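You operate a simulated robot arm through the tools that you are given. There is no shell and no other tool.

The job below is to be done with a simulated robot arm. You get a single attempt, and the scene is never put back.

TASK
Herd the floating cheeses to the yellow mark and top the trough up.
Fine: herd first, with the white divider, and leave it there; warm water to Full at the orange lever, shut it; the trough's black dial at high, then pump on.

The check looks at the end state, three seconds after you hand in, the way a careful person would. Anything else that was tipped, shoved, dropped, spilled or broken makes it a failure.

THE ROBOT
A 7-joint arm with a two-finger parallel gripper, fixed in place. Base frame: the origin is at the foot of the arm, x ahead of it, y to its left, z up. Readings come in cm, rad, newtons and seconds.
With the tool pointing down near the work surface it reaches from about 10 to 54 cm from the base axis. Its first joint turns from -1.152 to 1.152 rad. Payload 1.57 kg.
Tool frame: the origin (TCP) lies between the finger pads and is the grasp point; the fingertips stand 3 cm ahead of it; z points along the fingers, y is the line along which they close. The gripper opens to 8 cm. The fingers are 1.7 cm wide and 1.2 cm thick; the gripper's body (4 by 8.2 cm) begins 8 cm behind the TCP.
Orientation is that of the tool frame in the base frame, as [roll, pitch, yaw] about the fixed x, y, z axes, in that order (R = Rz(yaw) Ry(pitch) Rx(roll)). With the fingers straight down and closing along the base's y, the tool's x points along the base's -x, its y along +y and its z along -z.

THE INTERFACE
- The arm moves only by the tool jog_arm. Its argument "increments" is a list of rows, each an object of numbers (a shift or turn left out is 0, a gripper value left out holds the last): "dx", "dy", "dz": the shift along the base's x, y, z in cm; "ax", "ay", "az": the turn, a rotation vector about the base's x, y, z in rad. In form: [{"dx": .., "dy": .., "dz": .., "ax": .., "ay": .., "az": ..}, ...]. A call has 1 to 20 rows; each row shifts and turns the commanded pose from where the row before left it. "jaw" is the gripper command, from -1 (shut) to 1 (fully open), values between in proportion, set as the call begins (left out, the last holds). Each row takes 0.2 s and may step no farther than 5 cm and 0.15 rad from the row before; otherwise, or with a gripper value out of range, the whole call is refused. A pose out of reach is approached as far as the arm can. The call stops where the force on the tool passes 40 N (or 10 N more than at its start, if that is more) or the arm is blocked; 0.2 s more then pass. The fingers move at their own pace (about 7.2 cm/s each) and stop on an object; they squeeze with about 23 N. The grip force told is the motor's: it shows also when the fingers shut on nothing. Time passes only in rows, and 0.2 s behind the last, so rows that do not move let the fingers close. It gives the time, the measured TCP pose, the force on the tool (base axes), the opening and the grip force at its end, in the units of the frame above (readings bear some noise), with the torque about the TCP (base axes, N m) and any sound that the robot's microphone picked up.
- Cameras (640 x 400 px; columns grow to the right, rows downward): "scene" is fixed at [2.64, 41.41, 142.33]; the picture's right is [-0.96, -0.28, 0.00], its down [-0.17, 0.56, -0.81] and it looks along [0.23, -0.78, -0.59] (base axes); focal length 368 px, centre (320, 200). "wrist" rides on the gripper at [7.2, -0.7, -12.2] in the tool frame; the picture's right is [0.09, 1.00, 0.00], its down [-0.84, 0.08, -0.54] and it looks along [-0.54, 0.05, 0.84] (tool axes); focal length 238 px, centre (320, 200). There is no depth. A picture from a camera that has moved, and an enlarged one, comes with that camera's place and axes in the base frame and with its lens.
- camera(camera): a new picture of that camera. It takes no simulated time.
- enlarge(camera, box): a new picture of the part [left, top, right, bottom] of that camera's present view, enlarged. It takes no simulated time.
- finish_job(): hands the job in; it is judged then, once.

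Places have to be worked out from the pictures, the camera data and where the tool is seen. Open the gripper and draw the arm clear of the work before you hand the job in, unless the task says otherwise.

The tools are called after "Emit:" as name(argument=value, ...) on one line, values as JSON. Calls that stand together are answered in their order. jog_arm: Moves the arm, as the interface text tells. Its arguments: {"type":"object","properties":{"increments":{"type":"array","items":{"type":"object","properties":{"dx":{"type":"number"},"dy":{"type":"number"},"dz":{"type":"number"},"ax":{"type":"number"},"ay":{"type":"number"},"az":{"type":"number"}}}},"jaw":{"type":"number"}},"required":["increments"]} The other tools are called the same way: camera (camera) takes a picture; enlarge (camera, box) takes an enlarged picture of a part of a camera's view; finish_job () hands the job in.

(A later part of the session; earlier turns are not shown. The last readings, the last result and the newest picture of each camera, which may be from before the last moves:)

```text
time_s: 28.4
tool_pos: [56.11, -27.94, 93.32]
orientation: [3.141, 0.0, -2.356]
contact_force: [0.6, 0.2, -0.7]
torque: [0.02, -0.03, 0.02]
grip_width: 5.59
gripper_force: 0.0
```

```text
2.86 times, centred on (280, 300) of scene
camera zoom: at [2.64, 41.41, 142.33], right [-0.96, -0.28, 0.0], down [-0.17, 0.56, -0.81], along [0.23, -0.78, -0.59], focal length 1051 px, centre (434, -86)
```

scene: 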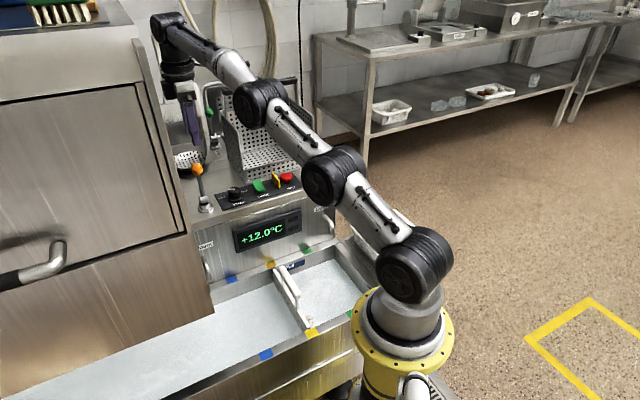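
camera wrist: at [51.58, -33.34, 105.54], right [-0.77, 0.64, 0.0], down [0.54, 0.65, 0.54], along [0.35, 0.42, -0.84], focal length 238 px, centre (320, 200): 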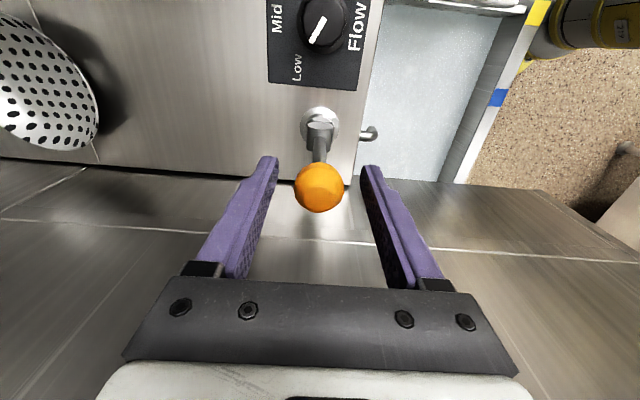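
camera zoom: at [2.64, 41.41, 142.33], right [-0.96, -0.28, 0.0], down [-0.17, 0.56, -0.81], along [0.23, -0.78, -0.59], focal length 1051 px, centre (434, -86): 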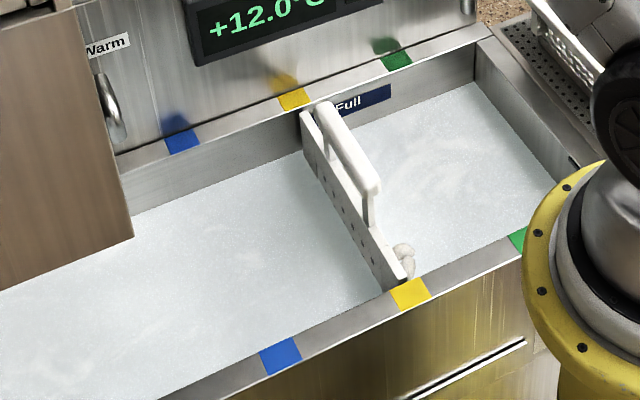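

The ball is caged front and back with no contact. I'll pull it gently toward the trough side first and watch the force, water and sounds.

Emit:
jog_arm(increments=[{"dx": -0.42, "dy": 0.42}, {"dx": -0.42, "dy": 0.42}, {"dx": -0.42, "dy": 0.42}, {"dx": -0.42, "dy": 0.42}])

Emit:
camera(camera="wrist")

Emit:
camera(camera="scene")

```text
time_s: 29.4
tool_pos: [54.38, -26.37, 93.4]
orientation: [3.141, 0.0, -2.355]
contact_force: [0.0, -0.7, -1.3]
torque: [0.05, -0.01, -0.01]
grip_width: 5.64
gripper_force: 1.0
```

```text
taken
camera wrist: at [49.83, -31.78, 105.58], right [-0.77, 0.64, 0.0], down [0.54, 0.65, 0.54], along [0.35, 0.42, -0.84], focal length 238 px, centre (320, 200)
```

wrist: 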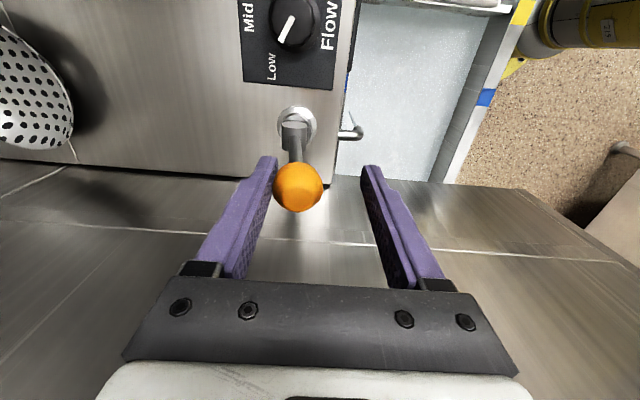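

```text
taken
```

scene: 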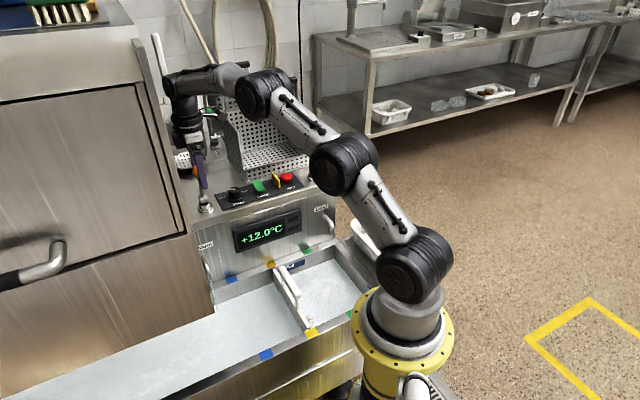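

The rear finger is just reaching the ball. I'll continue pulling about 2.4 cm more.

Emit:
jog_arm(increments=[{"dx": -0.42, "dy": 0.42}, {"dx": -0.42, "dy": 0.42}, {"dx": -0.42, "dy": 0.42}, {"dx": -0.42, "dy": 0.42, "dz": -0.2}])

Emit:
camera(camera="wrist")

Emit:
camera(camera="scene")

```text
time_s: 30.4
tool_pos: [52.73, -24.43, 93.11]
orientation: [3.14, -0.001, -2.356]
contact_force: [0.5, 0.5, -0.6]
torque: [-0.03, 0.01, -0.06]
grip_width: 5.65
gripper_force: 0.2
```

```text
taken
camera wrist: at [48.12, -30.03, 105.39], right [-0.77, 0.64, 0.0], down [0.54, 0.65, 0.54], along [0.35, 0.42, -0.84], focal length 238 px, centre (320, 200)
```

wrist: 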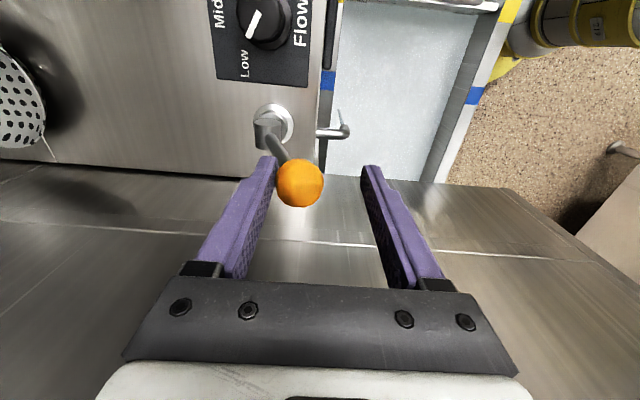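

```text
taken
```

scene: 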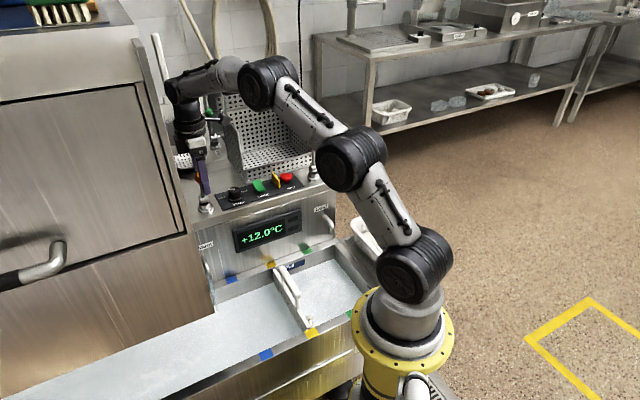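

The lever moved freely. I'll zoom in at the spout to see whether water is starting to run.

Emit:
enlarge(camera="wrist", box=[290, 80, 410, 160])

Emit:
enlarge(camera="scene", box=[180, 200, 340, 330])

```text
5.00 times, centred on (350, 120) of wrist
camera zoom: at [48.12, -30.03, 105.39], right [-0.77, 0.64, 0.0], down [0.54, 0.65, 0.54], along [0.35, 0.42, -0.84], focal length 1192 px, centre (170, 600)
```

zoom: 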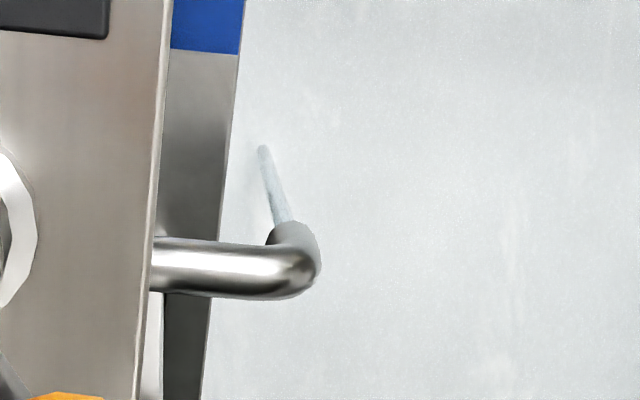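

```text
3.08 times, centred on (260, 265) of scene
camera zoom: at [2.64, 41.41, 142.33], right [-0.96, -0.28, 0.0], down [-0.17, 0.56, -0.81], along [0.23, -0.78, -0.59], focal length 1132 px, centre (505, 0)
```

zoom: 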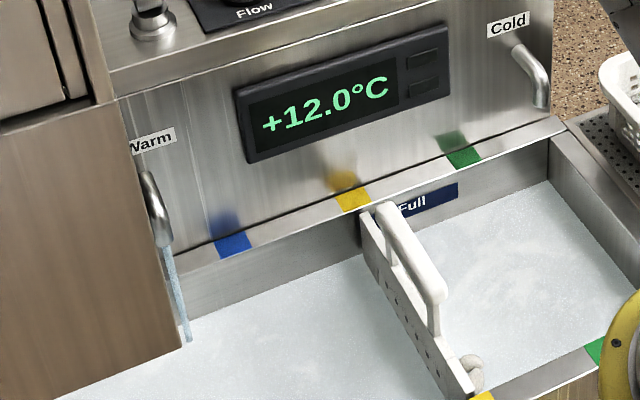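

Pulling toward the trough opens the warm tap; the water is running. I'll zoom on the Full plates to establish the present level before waiting.

Emit:
enlarge(camera="scene", box=[260, 245, 340, 295])

Emit:
jog_arm(increments=[{}, {}, {}, {}, {}, {}, {}, {}, {}, {}])

Emit:
enlarge(camera="scene", box=[260, 245, 340, 295])

Emit:
enlarge(camera="scene", box=[180, 200, 340, 330])

```text
8.00 times, centred on (300, 270) of scene
camera zoom: at [2.64, 41.41, 142.33], right [-0.96, -0.28, 0.0], down [-0.17, 0.56, -0.81], along [0.23, -0.78, -0.59], focal length 2943 px, centre (480, -360)
```

zoom: 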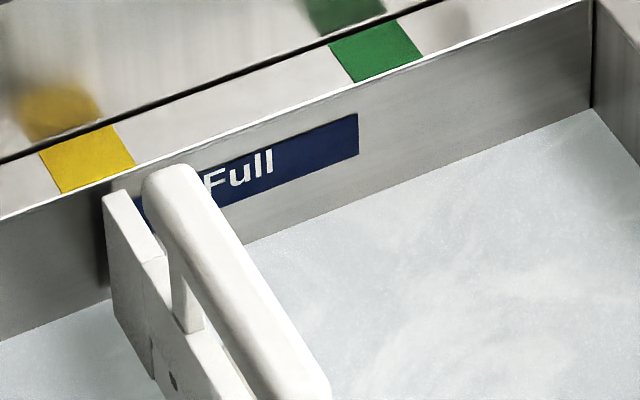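

```text
time_s: 32.6
tool_pos: [52.82, -24.52, 93.18]
orientation: [3.141, -0.001, -2.358]
contact_force: [-0.6, 0.2, 0.4]
torque: [0.01, -0.02, 0.01]
grip_width: 5.61
gripper_force: 0.1
```

```text
8.00 times, centred on (300, 270) of scene
camera zoom: at [2.64, 41.41, 142.33], right [-0.96, -0.28, 0.0], down [-0.17, 0.56, -0.81], along [0.23, -0.78, -0.59], focal length 2943 px, centre (480, -360)
```

zoom: 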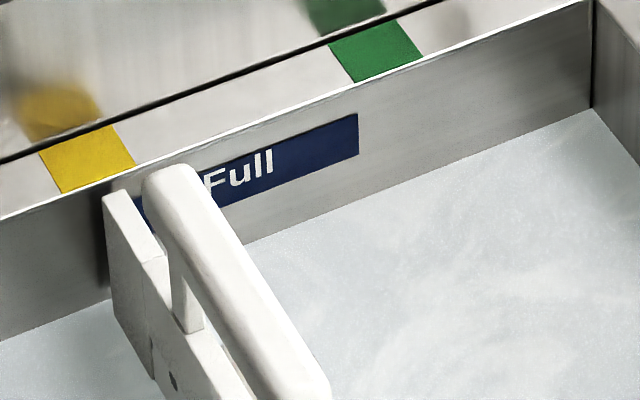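

```text
3.08 times, centred on (260, 265) of scene
camera zoom: at [2.64, 41.41, 142.33], right [-0.96, -0.28, 0.0], down [-0.17, 0.56, -0.81], along [0.23, -0.78, -0.59], focal length 1132 px, centre (505, 0)
```

zoom: 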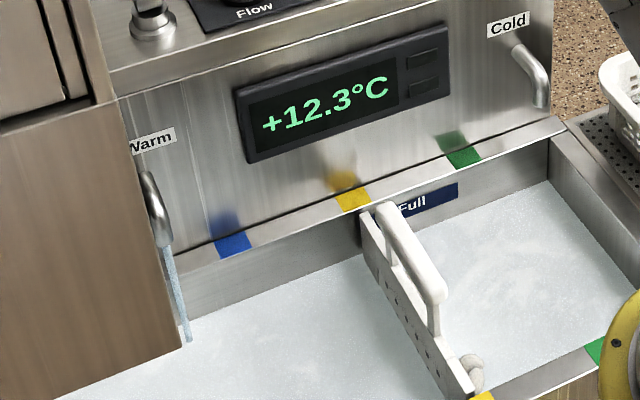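

The display has risen to 12.3 °C but the level hardly changes yet; the water is about 2.3 cm below the plate's lower edge. I'll open the lever further for more flow and watch the level.

Emit:
jog_arm(increments=[{"dx": -0.42, "dy": 0.42, "dz": -0.2}, {"dx": -0.42, "dy": 0.42, "dz": -0.3}, {"dx": -0.42, "dy": 0.42, "dz": -0.3}, {"dx": -0.42, "dy": 0.42, "dz": -0.3}, {}, {}, {}, {}, {}, {}])

Emit:
camera(camera="wrist")

Emit:
enlarge(camera="scene", box=[260, 245, 340, 295])

Emit:
enlarge(camera="scene", box=[180, 200, 340, 330])

```text
time_s: 34.8
tool_pos: [51.02, -22.95, 92.06]
orientation: [3.141, 0.001, -2.356]
contact_force: [-0.3, -0.1, -0.6]
torque: [-0.01, 0.0, 0.0]
grip_width: 5.6
gripper_force: 0.7
```

```text
taken
camera wrist: at [46.49, -28.44, 104.3], right [-0.77, 0.64, 0.0], down [0.54, 0.65, 0.54], along [0.35, 0.42, -0.84], focal length 238 px, centre (320, 200)
```

wrist: 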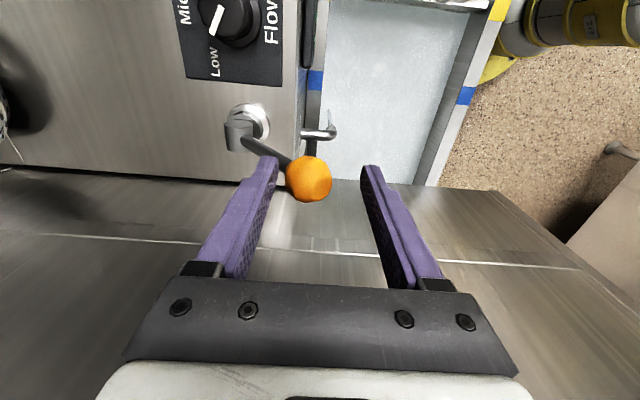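

```text
8.00 times, centred on (300, 270) of scene
camera zoom: at [2.64, 41.41, 142.33], right [-0.96, -0.28, 0.0], down [-0.17, 0.56, -0.81], along [0.23, -0.78, -0.59], focal length 2943 px, centre (480, -360)
```

zoom: 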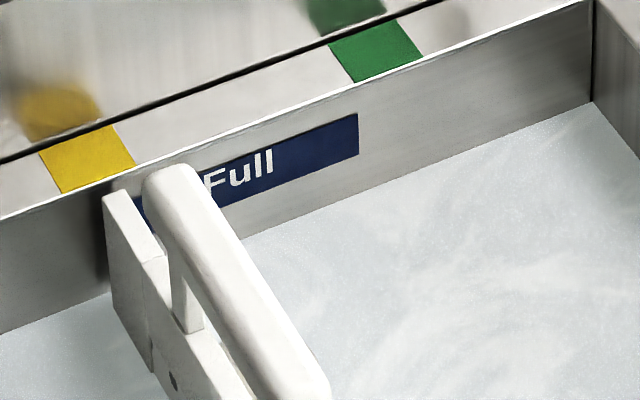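

```text
3.08 times, centred on (260, 265) of scene
camera zoom: at [2.64, 41.41, 142.33], right [-0.96, -0.28, 0.0], down [-0.17, 0.56, -0.81], along [0.23, -0.78, -0.59], focal length 1132 px, centre (505, 0)
```

zoom: 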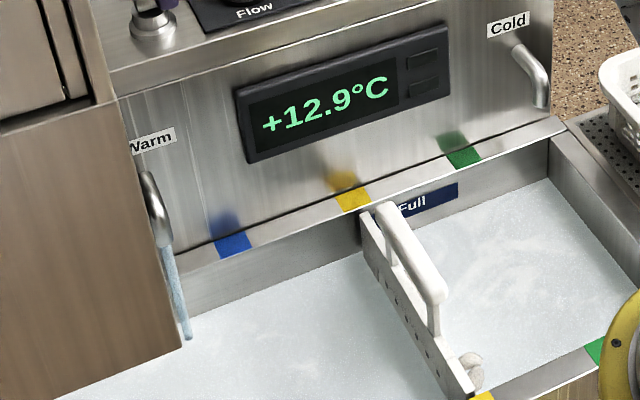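

The level rose by about 0.3 cm. I'll keep the lever here and wait 4 s to measure the fill rate.

Emit:
jog_arm(increments=[{}, {}, {}, {}, {}, {}, {}, {}, {}, {}, {}, {}, {}, {}, {}, {}, {}, {}, {}])

Emit:
enlarge(camera="scene", box=[260, 245, 340, 295])

Emit:
camera(camera="scene")

```text
time_s: 38.8
tool_pos: [51.12, -22.91, 92.13]
orientation: [-3.141, 0.0, -2.356]
contact_force: [-0.7, 1.2, -0.4]
torque: [-0.01, 0.0, 0.03]
grip_width: 5.59
gripper_force: 0.0
```

```text
8.00 times, centred on (300, 270) of scene
camera zoom: at [2.64, 41.41, 142.33], right [-0.96, -0.28, 0.0], down [-0.17, 0.56, -0.81], along [0.23, -0.78, -0.59], focal length 2943 px, centre (480, -360)
```

zoom: 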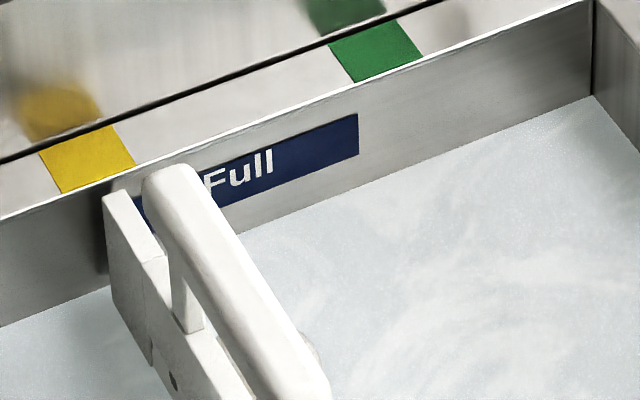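

```text
taken
```

scene: 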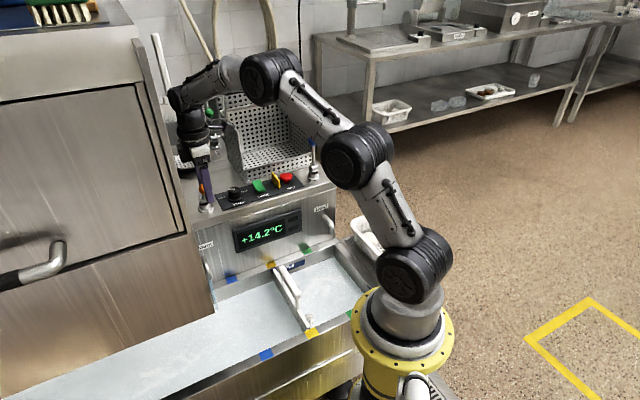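

The level rises about 0.09 cm/s, and about 1.6 cm remain to the plate's lower edge. I'll wait 8 s more.

Emit:
jog_arm(increments=[{}, {}, {}, {}, {}, {}, {}, {}, {}, {}, {}, {}, {}, {}, {}, {}, {}, {}, {}])

Emit:
jog_arm(increments=[{}, {}, {}, {}, {}, {}, {}, {}, {}, {}, {}, {}, {}, {}, {}, {}, {}, {}, {}])

Emit:
enlarge(camera="scene", box=[260, 245, 340, 295])

Emit:
enlarge(camera="scene", box=[180, 200, 340, 330])

```text
time_s: 42.8
tool_pos: [51.05, -22.89, 92.09]
orientation: [-3.141, -0.001, -2.356]
contact_force: [-0.4, 0.9, 0.0]
torque: [-0.02, -0.01, 0.01]
grip_width: 5.59
gripper_force: 0.1
```

```text
time_s: 46.8
tool_pos: [51.1, -23.0, 92.13]
orientation: [3.141, 0.0, -2.358]
contact_force: [-0.2, -0.2, 0.4]
torque: [0.01, 0.01, -0.03]
grip_width: 5.6
gripper_force: 0.1
```

```text
8.00 times, centred on (300, 270) of scene
camera zoom: at [2.64, 41.41, 142.33], right [-0.96, -0.28, 0.0], down [-0.17, 0.56, -0.81], along [0.23, -0.78, -0.59], focal length 2943 px, centre (480, -360)
```

zoom: 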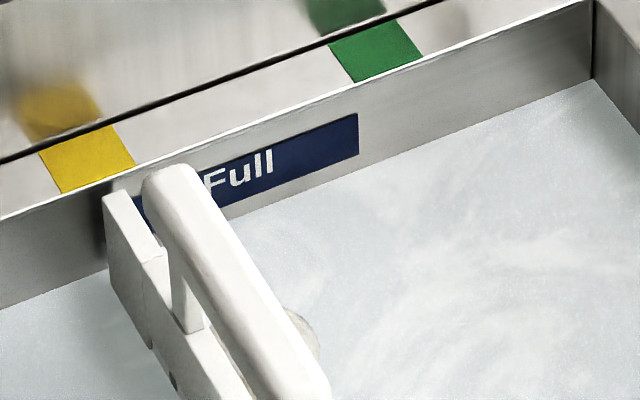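

```text
3.08 times, centred on (260, 265) of scene
camera zoom: at [2.64, 41.41, 142.33], right [-0.96, -0.28, 0.0], down [-0.17, 0.56, -0.81], along [0.23, -0.78, -0.59], focal length 1132 px, centre (505, 0)
```

zoom: 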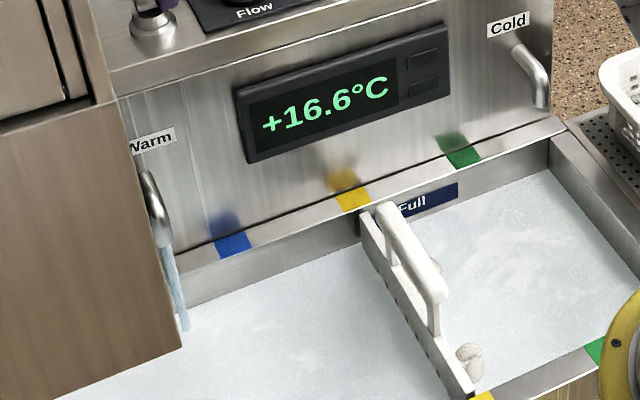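

The level is rising about 0.1 cm/s, with roughly 0.85 cm to the plate's lower edge. I'll zoom hard on the plate for any level line, and wait another 5 s.

Emit:
enlarge(camera="scene", box=[275, 253, 310, 275])

Emit:
jog_arm(increments=[{}, {}, {}, {}, {}, {}, {}, {}, {}, {}, {}, {}, {}, {}, {}, {}, {}, {}, {}, {}])

Emit:
jog_arm(increments=[{}, {}, {}, {}])

Emit:
enlarge(camera="scene", box=[260, 245, 340, 295])

Emit:
camera(camera="wrist")

```text
16.00 times, centred on (292, 264) of scene
camera zoom: at [2.64, 41.41, 142.33], right [-0.96, -0.28, 0.0], down [-0.17, 0.56, -0.81], along [0.23, -0.78, -0.59], focal length 5886 px, centre (760, -824)
```

zoom: 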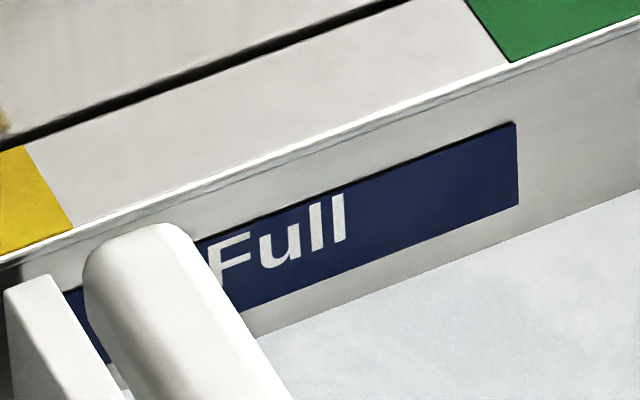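

```text
time_s: 51.0
tool_pos: [51.06, -22.96, 92.11]
orientation: [3.14, 0.001, -2.356]
contact_force: [-0.7, 0.3, -0.2]
torque: [-0.02, 0.01, -0.02]
grip_width: 5.59
gripper_force: 0.1
```

```text
time_s: 52.0
tool_pos: [51.06, -23.0, 92.1]
orientation: [-3.141, 0.001, -2.356]
contact_force: [0.1, -0.4, -0.6]
torque: [0.04, -0.02, -0.02]
grip_width: 5.58
gripper_force: 0.0
```

```text
8.00 times, centred on (300, 270) of scene
camera zoom: at [2.64, 41.41, 142.33], right [-0.96, -0.28, 0.0], down [-0.17, 0.56, -0.81], along [0.23, -0.78, -0.59], focal length 2943 px, centre (480, -360)
```

zoom: 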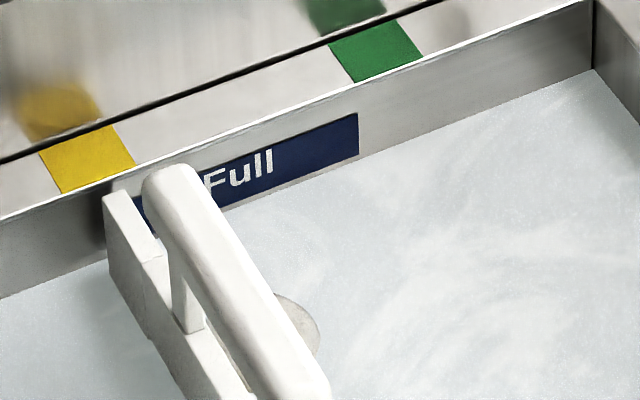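

```text
taken
camera wrist: at [46.49, -28.44, 104.3], right [-0.77, 0.64, 0.0], down [0.54, 0.65, 0.54], along [0.35, 0.42, -0.84], focal length 238 px, centre (320, 200)
```

wrist: 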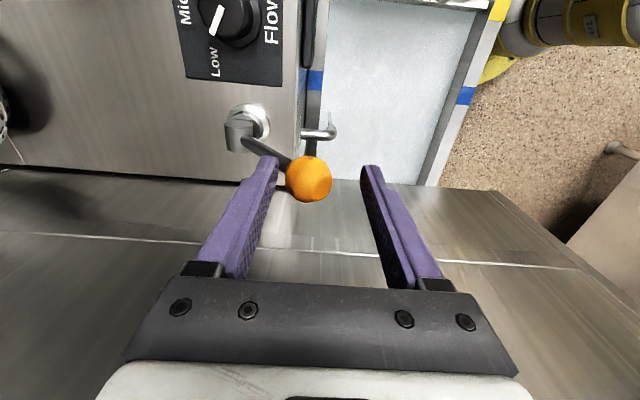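

The water is about 0.3 cm below the plate's lower edge. I'll wait 4 s more and look again; I intend to stop with the water just up on the lower part of the plate.

Emit:
jog_arm(increments=[{}, {}, {}, {}, {}, {}, {}, {}, {}, {}, {}, {}, {}, {}, {}, {}, {}, {}, {}])

Emit:
enlarge(camera="scene", box=[275, 253, 310, 275])

Emit:
enlarge(camera="scene", box=[180, 200, 340, 330])

```text
time_s: 56.0
tool_pos: [51.16, -23.08, 92.02]
orientation: [-3.141, -0.001, -2.356]
contact_force: [-0.8, -0.3, -0.9]
torque: [0.02, -0.05, 0.02]
grip_width: 5.63
gripper_force: 0.0
```

```text
16.00 times, centred on (292, 264) of scene
camera zoom: at [2.64, 41.41, 142.33], right [-0.96, -0.28, 0.0], down [-0.17, 0.56, -0.81], along [0.23, -0.78, -0.59], focal length 5886 px, centre (760, -824)
```

zoom: 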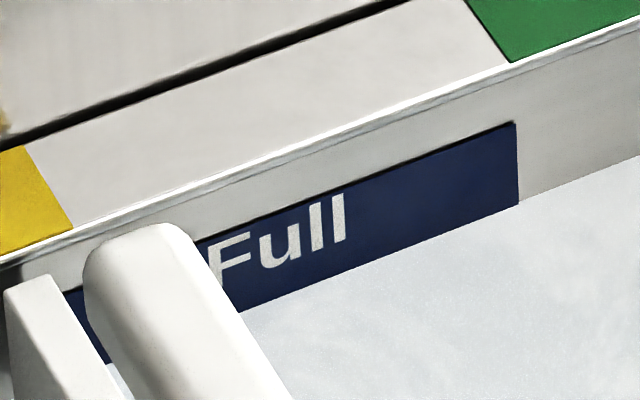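

```text
3.08 times, centred on (260, 265) of scene
camera zoom: at [2.64, 41.41, 142.33], right [-0.96, -0.28, 0.0], down [-0.17, 0.56, -0.81], along [0.23, -0.78, -0.59], focal length 1132 px, centre (505, 0)
```

zoom: 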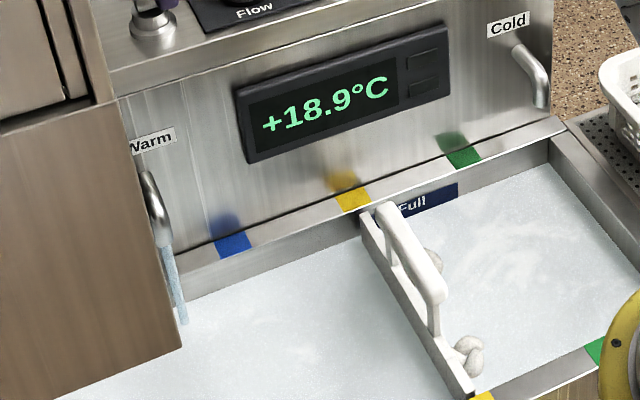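

The water is right at the plate's lower edge. I'll centre the fingers on the ball and narrow the jaw around it so the lever can be pushed fully back, which uses up the last couple of seconds of filling.

Emit:
jog_arm(increments=[{"dx": 0.42, "dy": -0.42, "dz": -0.3}, {"dx": 0.43, "dy": -0.43, "dz": -0.3}])

Emit:
jog_arm(increments=[{}, {}, {}], jaw=-0.1)

Emit:
camera(camera="wrist")

Emit:
enlarge(camera="scene", box=[275, 253, 310, 275])

```text
time_s: 56.6
tool_pos: [51.84, -23.86, 91.41]
orientation: [3.141, 0.0, -2.355]
contact_force: [0.2, -0.3, -0.9]
torque: [0.03, -0.03, 0.01]
grip_width: 5.61
gripper_force: 0.1
```

```text
time_s: 57.4
tool_pos: [52.08, -24.03, 91.86]
orientation: [-3.13, 0.0, -2.357]
contact_force: [0.2, -5.1, 18.8]
torque: [-1.23, -0.58, 0.03]
grip_width: 3.78
gripper_force: 44.1
```

```text
taken
camera wrist: at [47.4, -29.38, 104.05], right [-0.77, 0.64, -0.01], down [0.53, 0.65, 0.54], along [0.35, 0.41, -0.84], focal length 238 px, centre (320, 200)
```

wrist: 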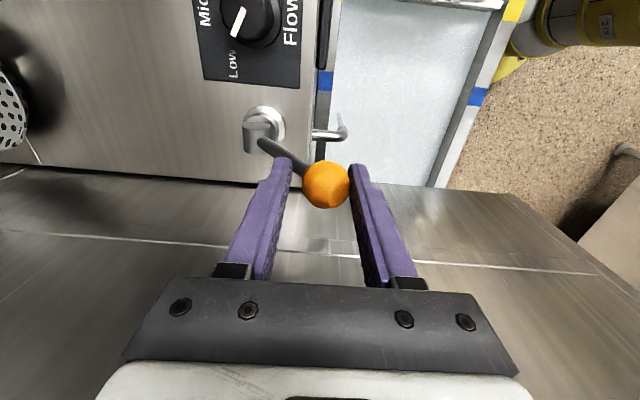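

```text
16.00 times, centred on (292, 264) of scene
camera zoom: at [2.61, 41.41, 142.33], right [-0.96, -0.28, 0.0], down [-0.17, 0.56, -0.81], along [0.23, -0.78, -0.59], focal length 5886 px, centre (760, -824)
```

zoom: 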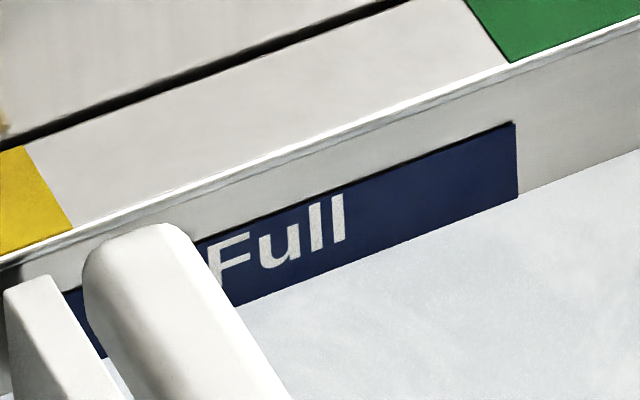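

The water is about 0.25 cm up on the plate. The fingers pinch the tilted lever a bit, so I'll ease the jaw and now push the lever back to vertical (shut), rising along its arc.

Emit:
jog_arm(increments=[{"dx": 0.4, "dy": -0.4, "dz": 0.6}, {"dx": 0.6, "dy": -0.6, "dz": 0.3}, {"dx": 0.6, "dy": -0.6, "dz": 0.2}, {"dx": 0.6, "dy": -0.6, "dz": 0.2}, {"dx": 0.6, "dy": -0.6, "dz": 0.1}, {"dx": 0.6, "dy": -0.6}, {"dx": 0.5, "dy": -0.5}, {"dx": 0.3, "dy": -0.3}], jaw=0.06)

Emit:
camera(camera="wrist")

Emit:
enlarge(camera="scene", box=[180, 200, 340, 330])

Emit:
enlarge(camera="scene", box=[275, 253, 310, 275])

```text
time_s: 59.2
tool_pos: [56.16, -27.96, 92.93]
orientation: [3.141, 0.002, -2.355]
contact_force: [-0.6, 0.2, -0.3]
torque: [0.02, 0.05, -0.02]
grip_width: 4.3
gripper_force: 0.5
```

```text
taken
camera wrist: at [51.48, -33.4, 105.05], right [-0.77, 0.64, 0.0], down [0.54, 0.65, 0.54], along [0.35, 0.42, -0.84], focal length 238 px, centre (320, 200)
```

wrist: 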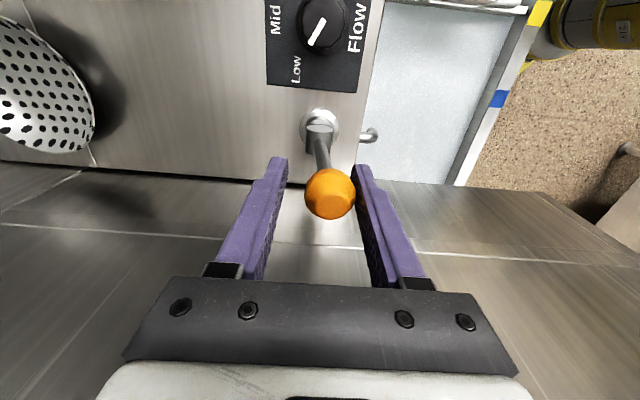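

```text
3.08 times, centred on (260, 265) of scene
camera zoom: at [2.64, 41.41, 142.33], right [-0.96, -0.28, 0.0], down [-0.17, 0.56, -0.81], along [0.23, -0.78, -0.59], focal length 1132 px, centre (505, 0)
```

zoom: 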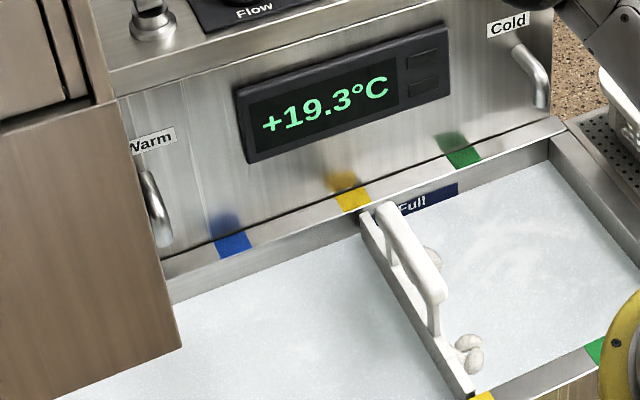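

```text
16.00 times, centred on (292, 264) of scene
camera zoom: at [2.64, 41.41, 142.33], right [-0.96, -0.28, 0.0], down [-0.17, 0.56, -0.81], along [0.23, -0.78, -0.59], focal length 5886 px, centre (760, -824)
```

zoom: 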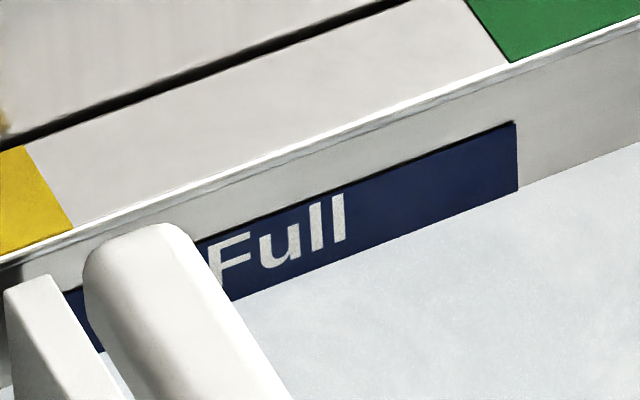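

The stream has stopped with the water about 0.4 cm up on the Full plate. The ball is still about 0.6 cm short of its original upright place, so I'll push it that bit further back.

Emit:
jog_arm(increments=[{"dx": 0.25, "dy": -0.25}, {"dx": 0.25, "dy": -0.25}, {}])

Emit:
camera(camera="wrist")

```text
time_s: 60.0
tool_pos: [56.63, -28.58, 92.83]
orientation: [-3.14, 0.001, -2.357]
contact_force: [-1.6, 1.6, 0.1]
torque: [0.02, -0.01, 0.03]
grip_width: 4.33
gripper_force: 1.2
```

```text
taken
camera wrist: at [51.96, -33.96, 105.05], right [-0.77, 0.64, 0.0], down [0.54, 0.65, 0.54], along [0.35, 0.42, -0.84], focal length 238 px, centre (320, 200)
```

wrist: 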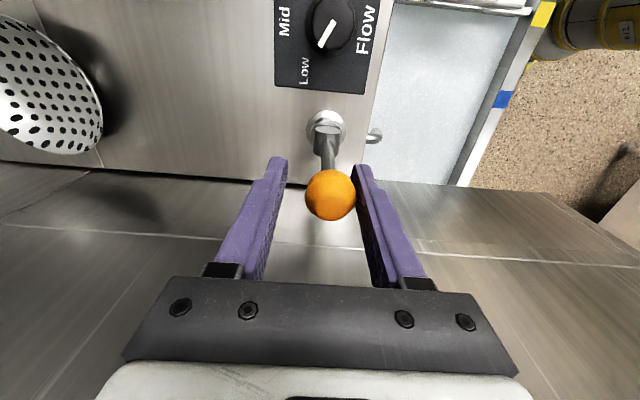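

Only about 0.15 cm remains and there is a slight resistance; one last small nudge, then I'll recheck.

Emit:
jog_arm(increments=[{"dx": 0.12, "dy": -0.12}, {"dx": 0.08, "dy": -0.08}, {}])

Emit:
camera(camera="wrist")

Emit:
enlarge(camera="scene", box=[180, 200, 340, 330])

Emit:
enlarge(camera="scene", box=[275, 253, 310, 275])

```text
time_s: 60.8
tool_pos: [56.76, -28.68, 92.82]
orientation: [3.14, 0.0, -2.358]
contact_force: [-4.6, 3.7, 1.0]
torque: [-0.06, 0.04, 0.02]
grip_width: 4.81
gripper_force: 3.0
```

```text
taken
camera wrist: at [52.15, -34.13, 105.04], right [-0.77, 0.64, 0.0], down [0.54, 0.65, 0.54], along [0.35, 0.42, -0.84], focal length 238 px, centre (320, 200)
```

wrist: 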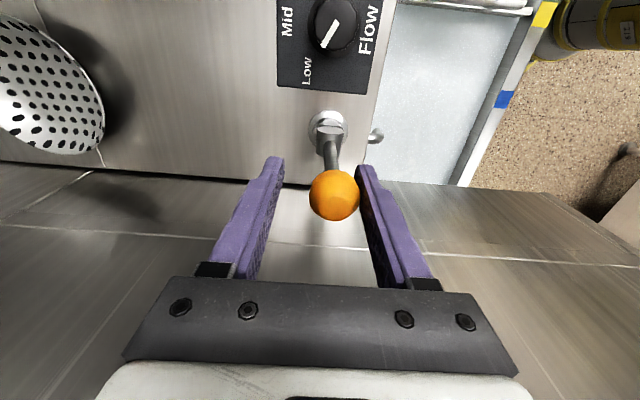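

```text
3.08 times, centred on (260, 265) of scene
camera zoom: at [2.62, 41.42, 142.32], right [-0.96, -0.28, 0.0], down [-0.17, 0.56, -0.81], along [0.23, -0.78, -0.59], focal length 1132 px, centre (505, 0)
```

zoom: 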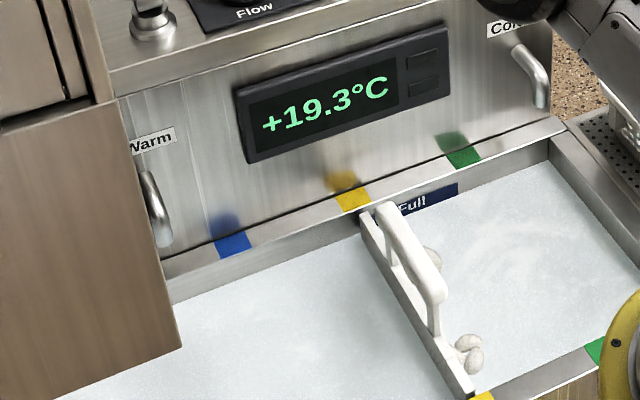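

```text
16.00 times, centred on (292, 264) of scene
camera zoom: at [2.62, 41.42, 142.32], right [-0.96, -0.28, 0.0], down [-0.17, 0.56, -0.81], along [0.23, -0.78, -0.59], focal length 5886 px, centre (760, -824)
```

zoom: 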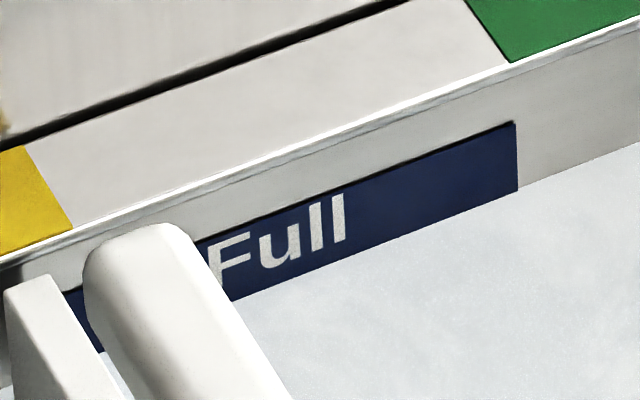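

The lever is back against its upright stop, the stream is off, and the water holds 0.4 cm up on the Full plate. I'll ease off the ball, rise clear, and look at the dial.

Emit:
jog_arm(increments=[{"dx": -0.25, "dy": 0.25}, {"dx": -0.2, "dy": 0.2}, {"dz": 1.5}, {"dz": 2}, {"dz": 2}, {"dx": -1, "dy": -0.5, "dz": 1}, {"dx": -2.5, "dy": -1}, {"dx": -2.5, "dy": -1}, {"dx": -2.5, "dy": -1}, {}])

Emit:
camera(camera="wrist")

Emit:
camera(camera="scene")

```text
time_s: 63.0
tool_pos: [47.64, -31.74, 99.22]
orientation: [-3.141, -0.001, -2.357]
contact_force: [-0.2, 0.2, 0.0]
torque: [-0.01, 0.01, 0.03]
grip_width: 4.22
gripper_force: 0.1
```

```text
taken
camera wrist: at [43.14, -37.12, 111.46], right [-0.77, 0.64, 0.0], down [0.54, 0.65, 0.54], along [0.35, 0.42, -0.84], focal length 238 px, centre (320, 200)
```

wrist: 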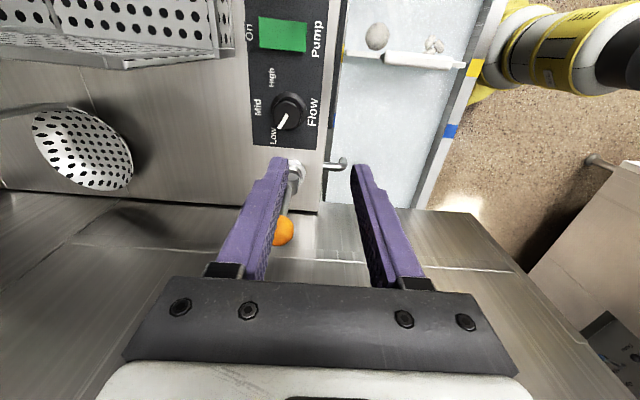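

```text
taken
```

scene: 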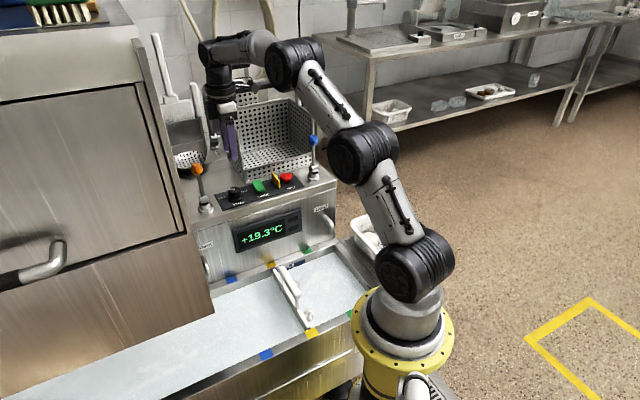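

The dial, the pump rocker and an "On" label are now in view; I'll zoom in on them.

Emit:
enlarge(camera="wrist", box=[230, 80, 350, 155])

Emit:
enlarge(camera="wrist", box=[180, 0, 360, 112])

Emit:
enlarge(camera="scene", box=[200, 80, 340, 210])

```text
5.33 times, centred on (290, 118) of wrist
camera zoom: at [43.14, -37.12, 111.46], right [-0.77, 0.64, 0.0], down [0.54, 0.65, 0.54], along [0.35, 0.42, -0.84], focal length 1271 px, centre (480, 640)
```

zoom: 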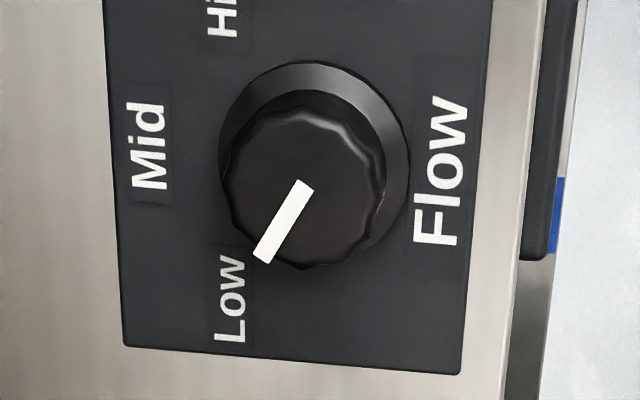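

```text
3.56 times, centred on (270, 56) of wrist
camera zoom: at [43.14, -37.12, 111.46], right [-0.77, 0.64, 0.0], down [0.54, 0.65, 0.54], along [0.35, 0.42, -0.84], focal length 848 px, centre (498, 712)
```

zoom: 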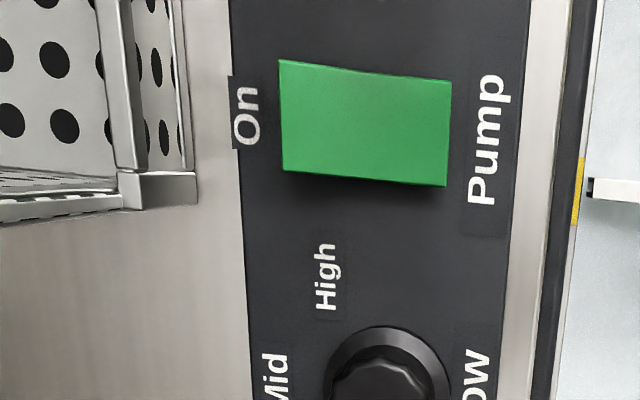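

```text
3.08 times, centred on (270, 145) of scene
camera zoom: at [2.64, 41.41, 142.33], right [-0.96, -0.28, 0.0], down [-0.17, 0.56, -0.81], along [0.23, -0.78, -0.59], focal length 1132 px, centre (474, 369)
```

zoom: 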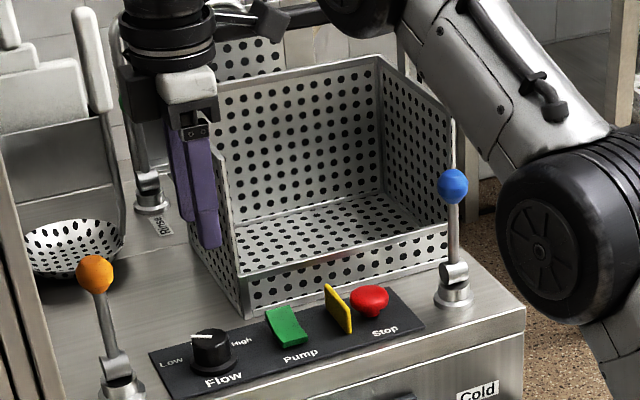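

The pointer is at Low, 60° one way, with High 60° the other way, so the knob needs a 120° clockwise turn. The knob's axis is near (50.1,-34.4) and its top near z 83.3. I'll go above it and descend partway.

Emit:
jog_arm(increments=[{"dx": 0.82, "dy": -0.9}, {"dx": 0.82, "dy": -0.9}, {"dx": 0.82, "dy": -0.86}, {"dz": -2}, {"dz": -2}, {"dz": -2}, {"dz": -2}, {"dz": -1.5}, {}], jaw=0.35)

Emit:
camera(camera="wrist")

Emit:
enlarge(camera="scene", box=[180, 100, 320, 230])

```text
time_s: 65.0
tool_pos: [50.45, -34.35, 89.84]
orientation: [-3.141, 0.0, -2.358]
contact_force: [1.0, 0.6, 0.2]
torque: [-0.02, 0.01, -0.01]
grip_width: 5.42
gripper_force: 0.0
```

```text
taken
camera wrist: at [45.83, -39.85, 102.07], right [-0.77, 0.64, 0.0], down [0.54, 0.65, 0.54], along [0.35, 0.42, -0.84], focal length 238 px, centre (320, 200)
```

wrist: 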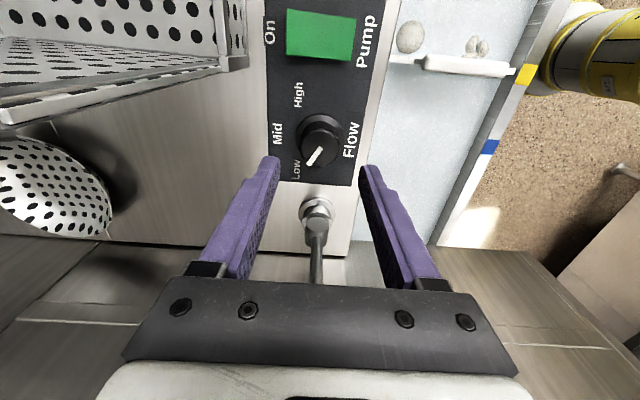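

```text
3.08 times, centred on (250, 165) of scene
camera zoom: at [2.64, 41.41, 142.33], right [-0.96, -0.28, 0.0], down [-0.17, 0.56, -0.81], along [0.23, -0.78, -0.59], focal length 1132 px, centre (535, 308)
```

zoom: 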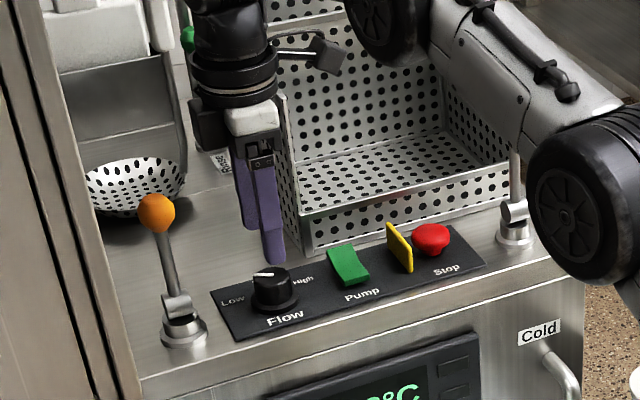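

I'm above the knob at z 89.8. I'll zoom in to refine the knob's centre relative to the fingers.

Emit:
enlarge(camera="wrist", box=[260, 90, 380, 190])

Emit:
enlarge(camera="scene", box=[215, 160, 275, 215])

```text
4.00 times, centred on (320, 140) of wrist
camera zoom: at [45.83, -39.85, 102.07], right [-0.77, 0.64, 0.0], down [0.54, 0.65, 0.54], along [0.35, 0.42, -0.84], focal length 953 px, centre (320, 440)
```

zoom: 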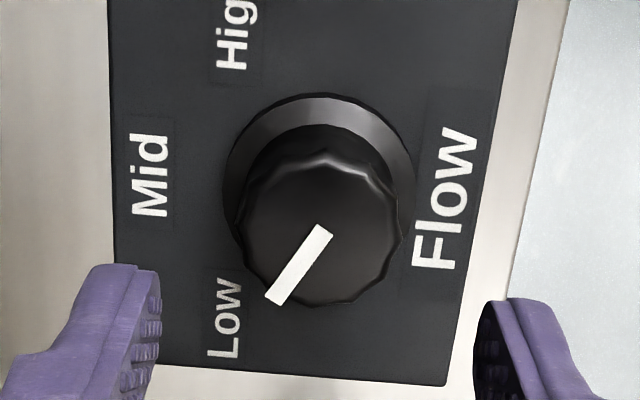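

```text
7.27 times, centred on (245, 188) of scene
camera zoom: at [2.64, 41.41, 142.33], right [-0.96, -0.28, 0.0], down [-0.17, 0.56, -0.81], along [0.23, -0.78, -0.59], focal length 2676 px, centre (866, 291)
```

zoom: 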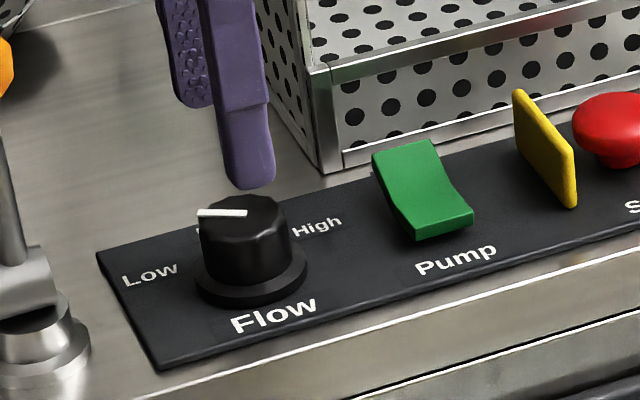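

The knob's centre is (50.1,-34.5) with its top at z 83.4 and its skirt near 80.9. I'll correct by 0.35 cm and descend to put the fingertips around it at z≈81.4.

Emit:
jog_arm(increments=[{"dx": -0.3, "dy": -0.2}, {"dz": -1.5}, {"dz": -1.5}, {"dz": -1.2}, {"dz": -0.8}, {"dz": -0.4}, {}])

Emit:
camera(camera="wrist")

Emit:
enlarge(camera="scene", box=[200, 130, 290, 215])

```text
time_s: 66.6
tool_pos: [49.92, -34.73, 84.44]
orientation: [-3.141, -0.001, -2.357]
contact_force: [0.5, 0.1, -0.5]
torque: [0.03, -0.02, 0.02]
grip_width: 5.42
gripper_force: 0.0
```

```text
taken
camera wrist: at [45.37, -40.08, 96.64], right [-0.77, 0.64, 0.0], down [0.54, 0.65, 0.54], along [0.35, 0.42, -0.84], focal length 238 px, centre (320, 200)
```

wrist: 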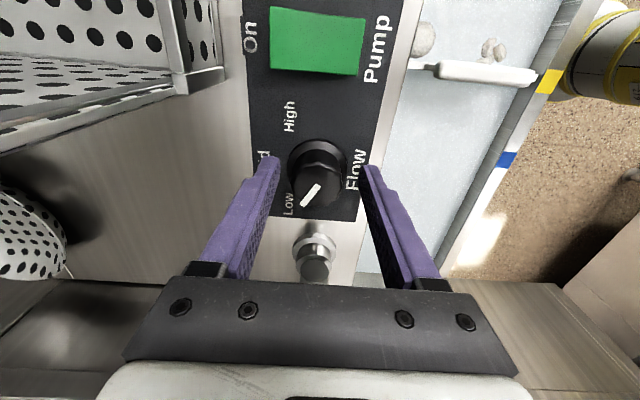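

```text
4.71 times, centred on (245, 172) of scene
camera zoom: at [2.64, 41.41, 142.33], right [-0.96, -0.28, 0.0], down [-0.17, 0.56, -0.81], along [0.23, -0.78, -0.59], focal length 1731 px, centre (673, 329)
```

zoom: 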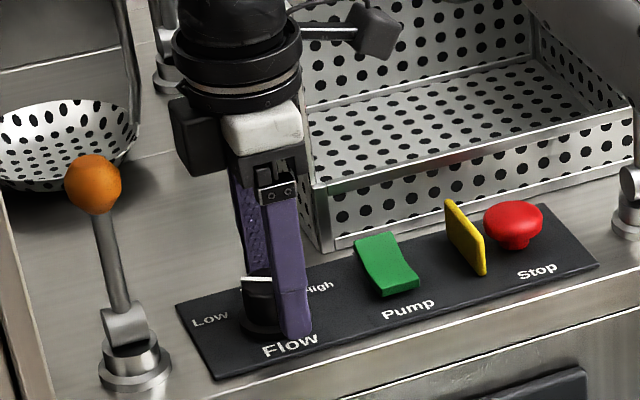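

The fingertips straddle the knob, centred. I'll close on it.

Emit:
jog_arm(increments=[{}, {}, {}, {}], jaw=-1)

Emit:
camera(camera="wrist")

```text
time_s: 67.6
tool_pos: [50.18, -34.82, 84.55]
orientation: [-3.137, 0.0, -2.356]
contact_force: [12.6, -13.2, -7.2]
torque: [-0.28, -0.29, -0.13]
grip_width: 3.3
gripper_force: 41.4
```

```text
taken
camera wrist: at [45.44, -40.16, 96.67], right [-0.77, 0.64, -0.01], down [0.54, 0.65, 0.54], along [0.35, 0.41, -0.84], focal length 238 px, centre (320, 200)
```

wrist: 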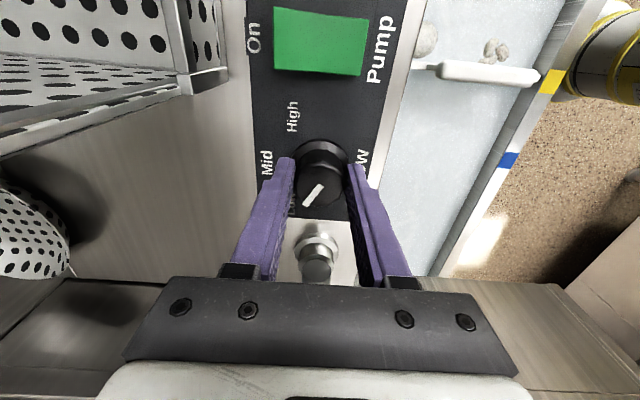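

The knob is gripped (3.3 cm), with a side load of 18 N meaning I'm slightly off toward the front. I'll shift 0.2 cm back to relieve it.

Emit:
jog_arm(increments=[{"dx": 0.1, "dy": -0.1}, {"dx": 0.05, "dy": -0.05}, {}])

```text
time_s: 68.4
tool_pos: [50.15, -34.8, 84.54]
orientation: [3.139, -0.001, -2.357]
contact_force: [0.4, -4.8, 2.6]
torque: [0.28, -0.29, -0.13]
grip_width: 3.32
gripper_force: 41.3
```

Side load is nearly gone. I'll turn the knob clockwise by 30° first and check the pointer.

Emit:
jog_arm(increments=[{"az": -0.105}, {"az": -0.105}, {"az": -0.105}, {"az": -0.105}, {"az": -0.104}, {}])

Emit:
camera(camera="wrist")

Emit:
enlarge(camera="scene", box=[200, 130, 290, 215])

```text
time_s: 69.8
tool_pos: [50.09, -34.64, 84.53]
orientation: [3.138, -0.003, -2.881]
contact_force: [-15.2, 9.6, 11.8]
torque: [0.2, 0.44, 0.08]
grip_width: 3.31
gripper_force: 40.9
```

```text
taken
camera wrist: at [43.31, -37.04, 96.7], right [-0.34, 0.94, 0.0], down [0.79, 0.29, 0.54], along [0.51, 0.19, -0.84], focal length 238 px, centre (320, 200)
```

wrist: 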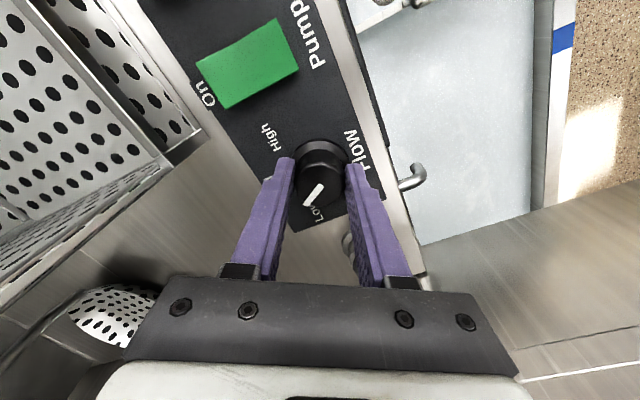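

```text
4.71 times, centred on (245, 172) of scene
camera zoom: at [2.58, 41.44, 142.32], right [-0.96, -0.28, 0.0], down [-0.17, 0.56, -0.81], along [0.23, -0.78, -0.59], focal length 1731 px, centre (673, 329)
```

zoom: 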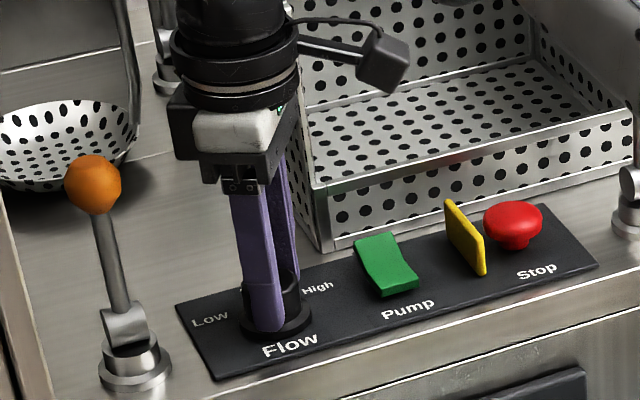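

The knob turns with the gripper. I'll correct slightly for the side load and continue another 30°.

Emit:
jog_arm(increments=[{"dx": -0.1, "dy": 0.07}, {"az": -0.105}, {"az": -0.105}, {"az": -0.105}, {"az": -0.105}, {"az": -0.104}, {}])

Emit:
camera(camera="wrist")

```text
time_s: 71.4
tool_pos: [50.09, -34.39, 84.52]
orientation: [3.138, -0.004, 2.877]
contact_force: [-8.2, 25.4, 11.4]
torque: [0.55, -0.26, 0.07]
grip_width: 3.32
gripper_force: 41.6
```

```text
taken
camera wrist: at [42.97, -33.17, 96.7], right [0.17, 0.99, 0.0], down [0.83, -0.15, 0.54], along [0.53, -0.09, -0.84], focal length 238 px, centre (320, 200)
```

wrist: 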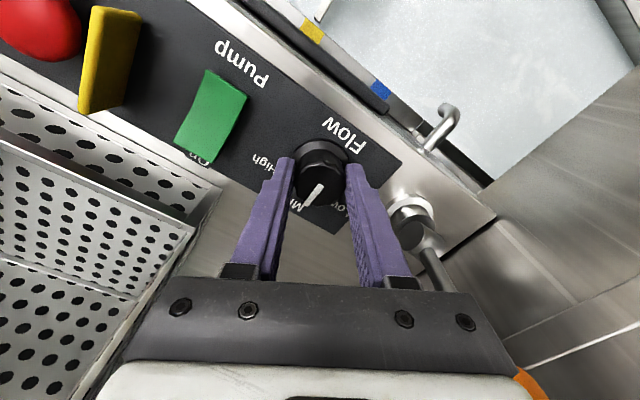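

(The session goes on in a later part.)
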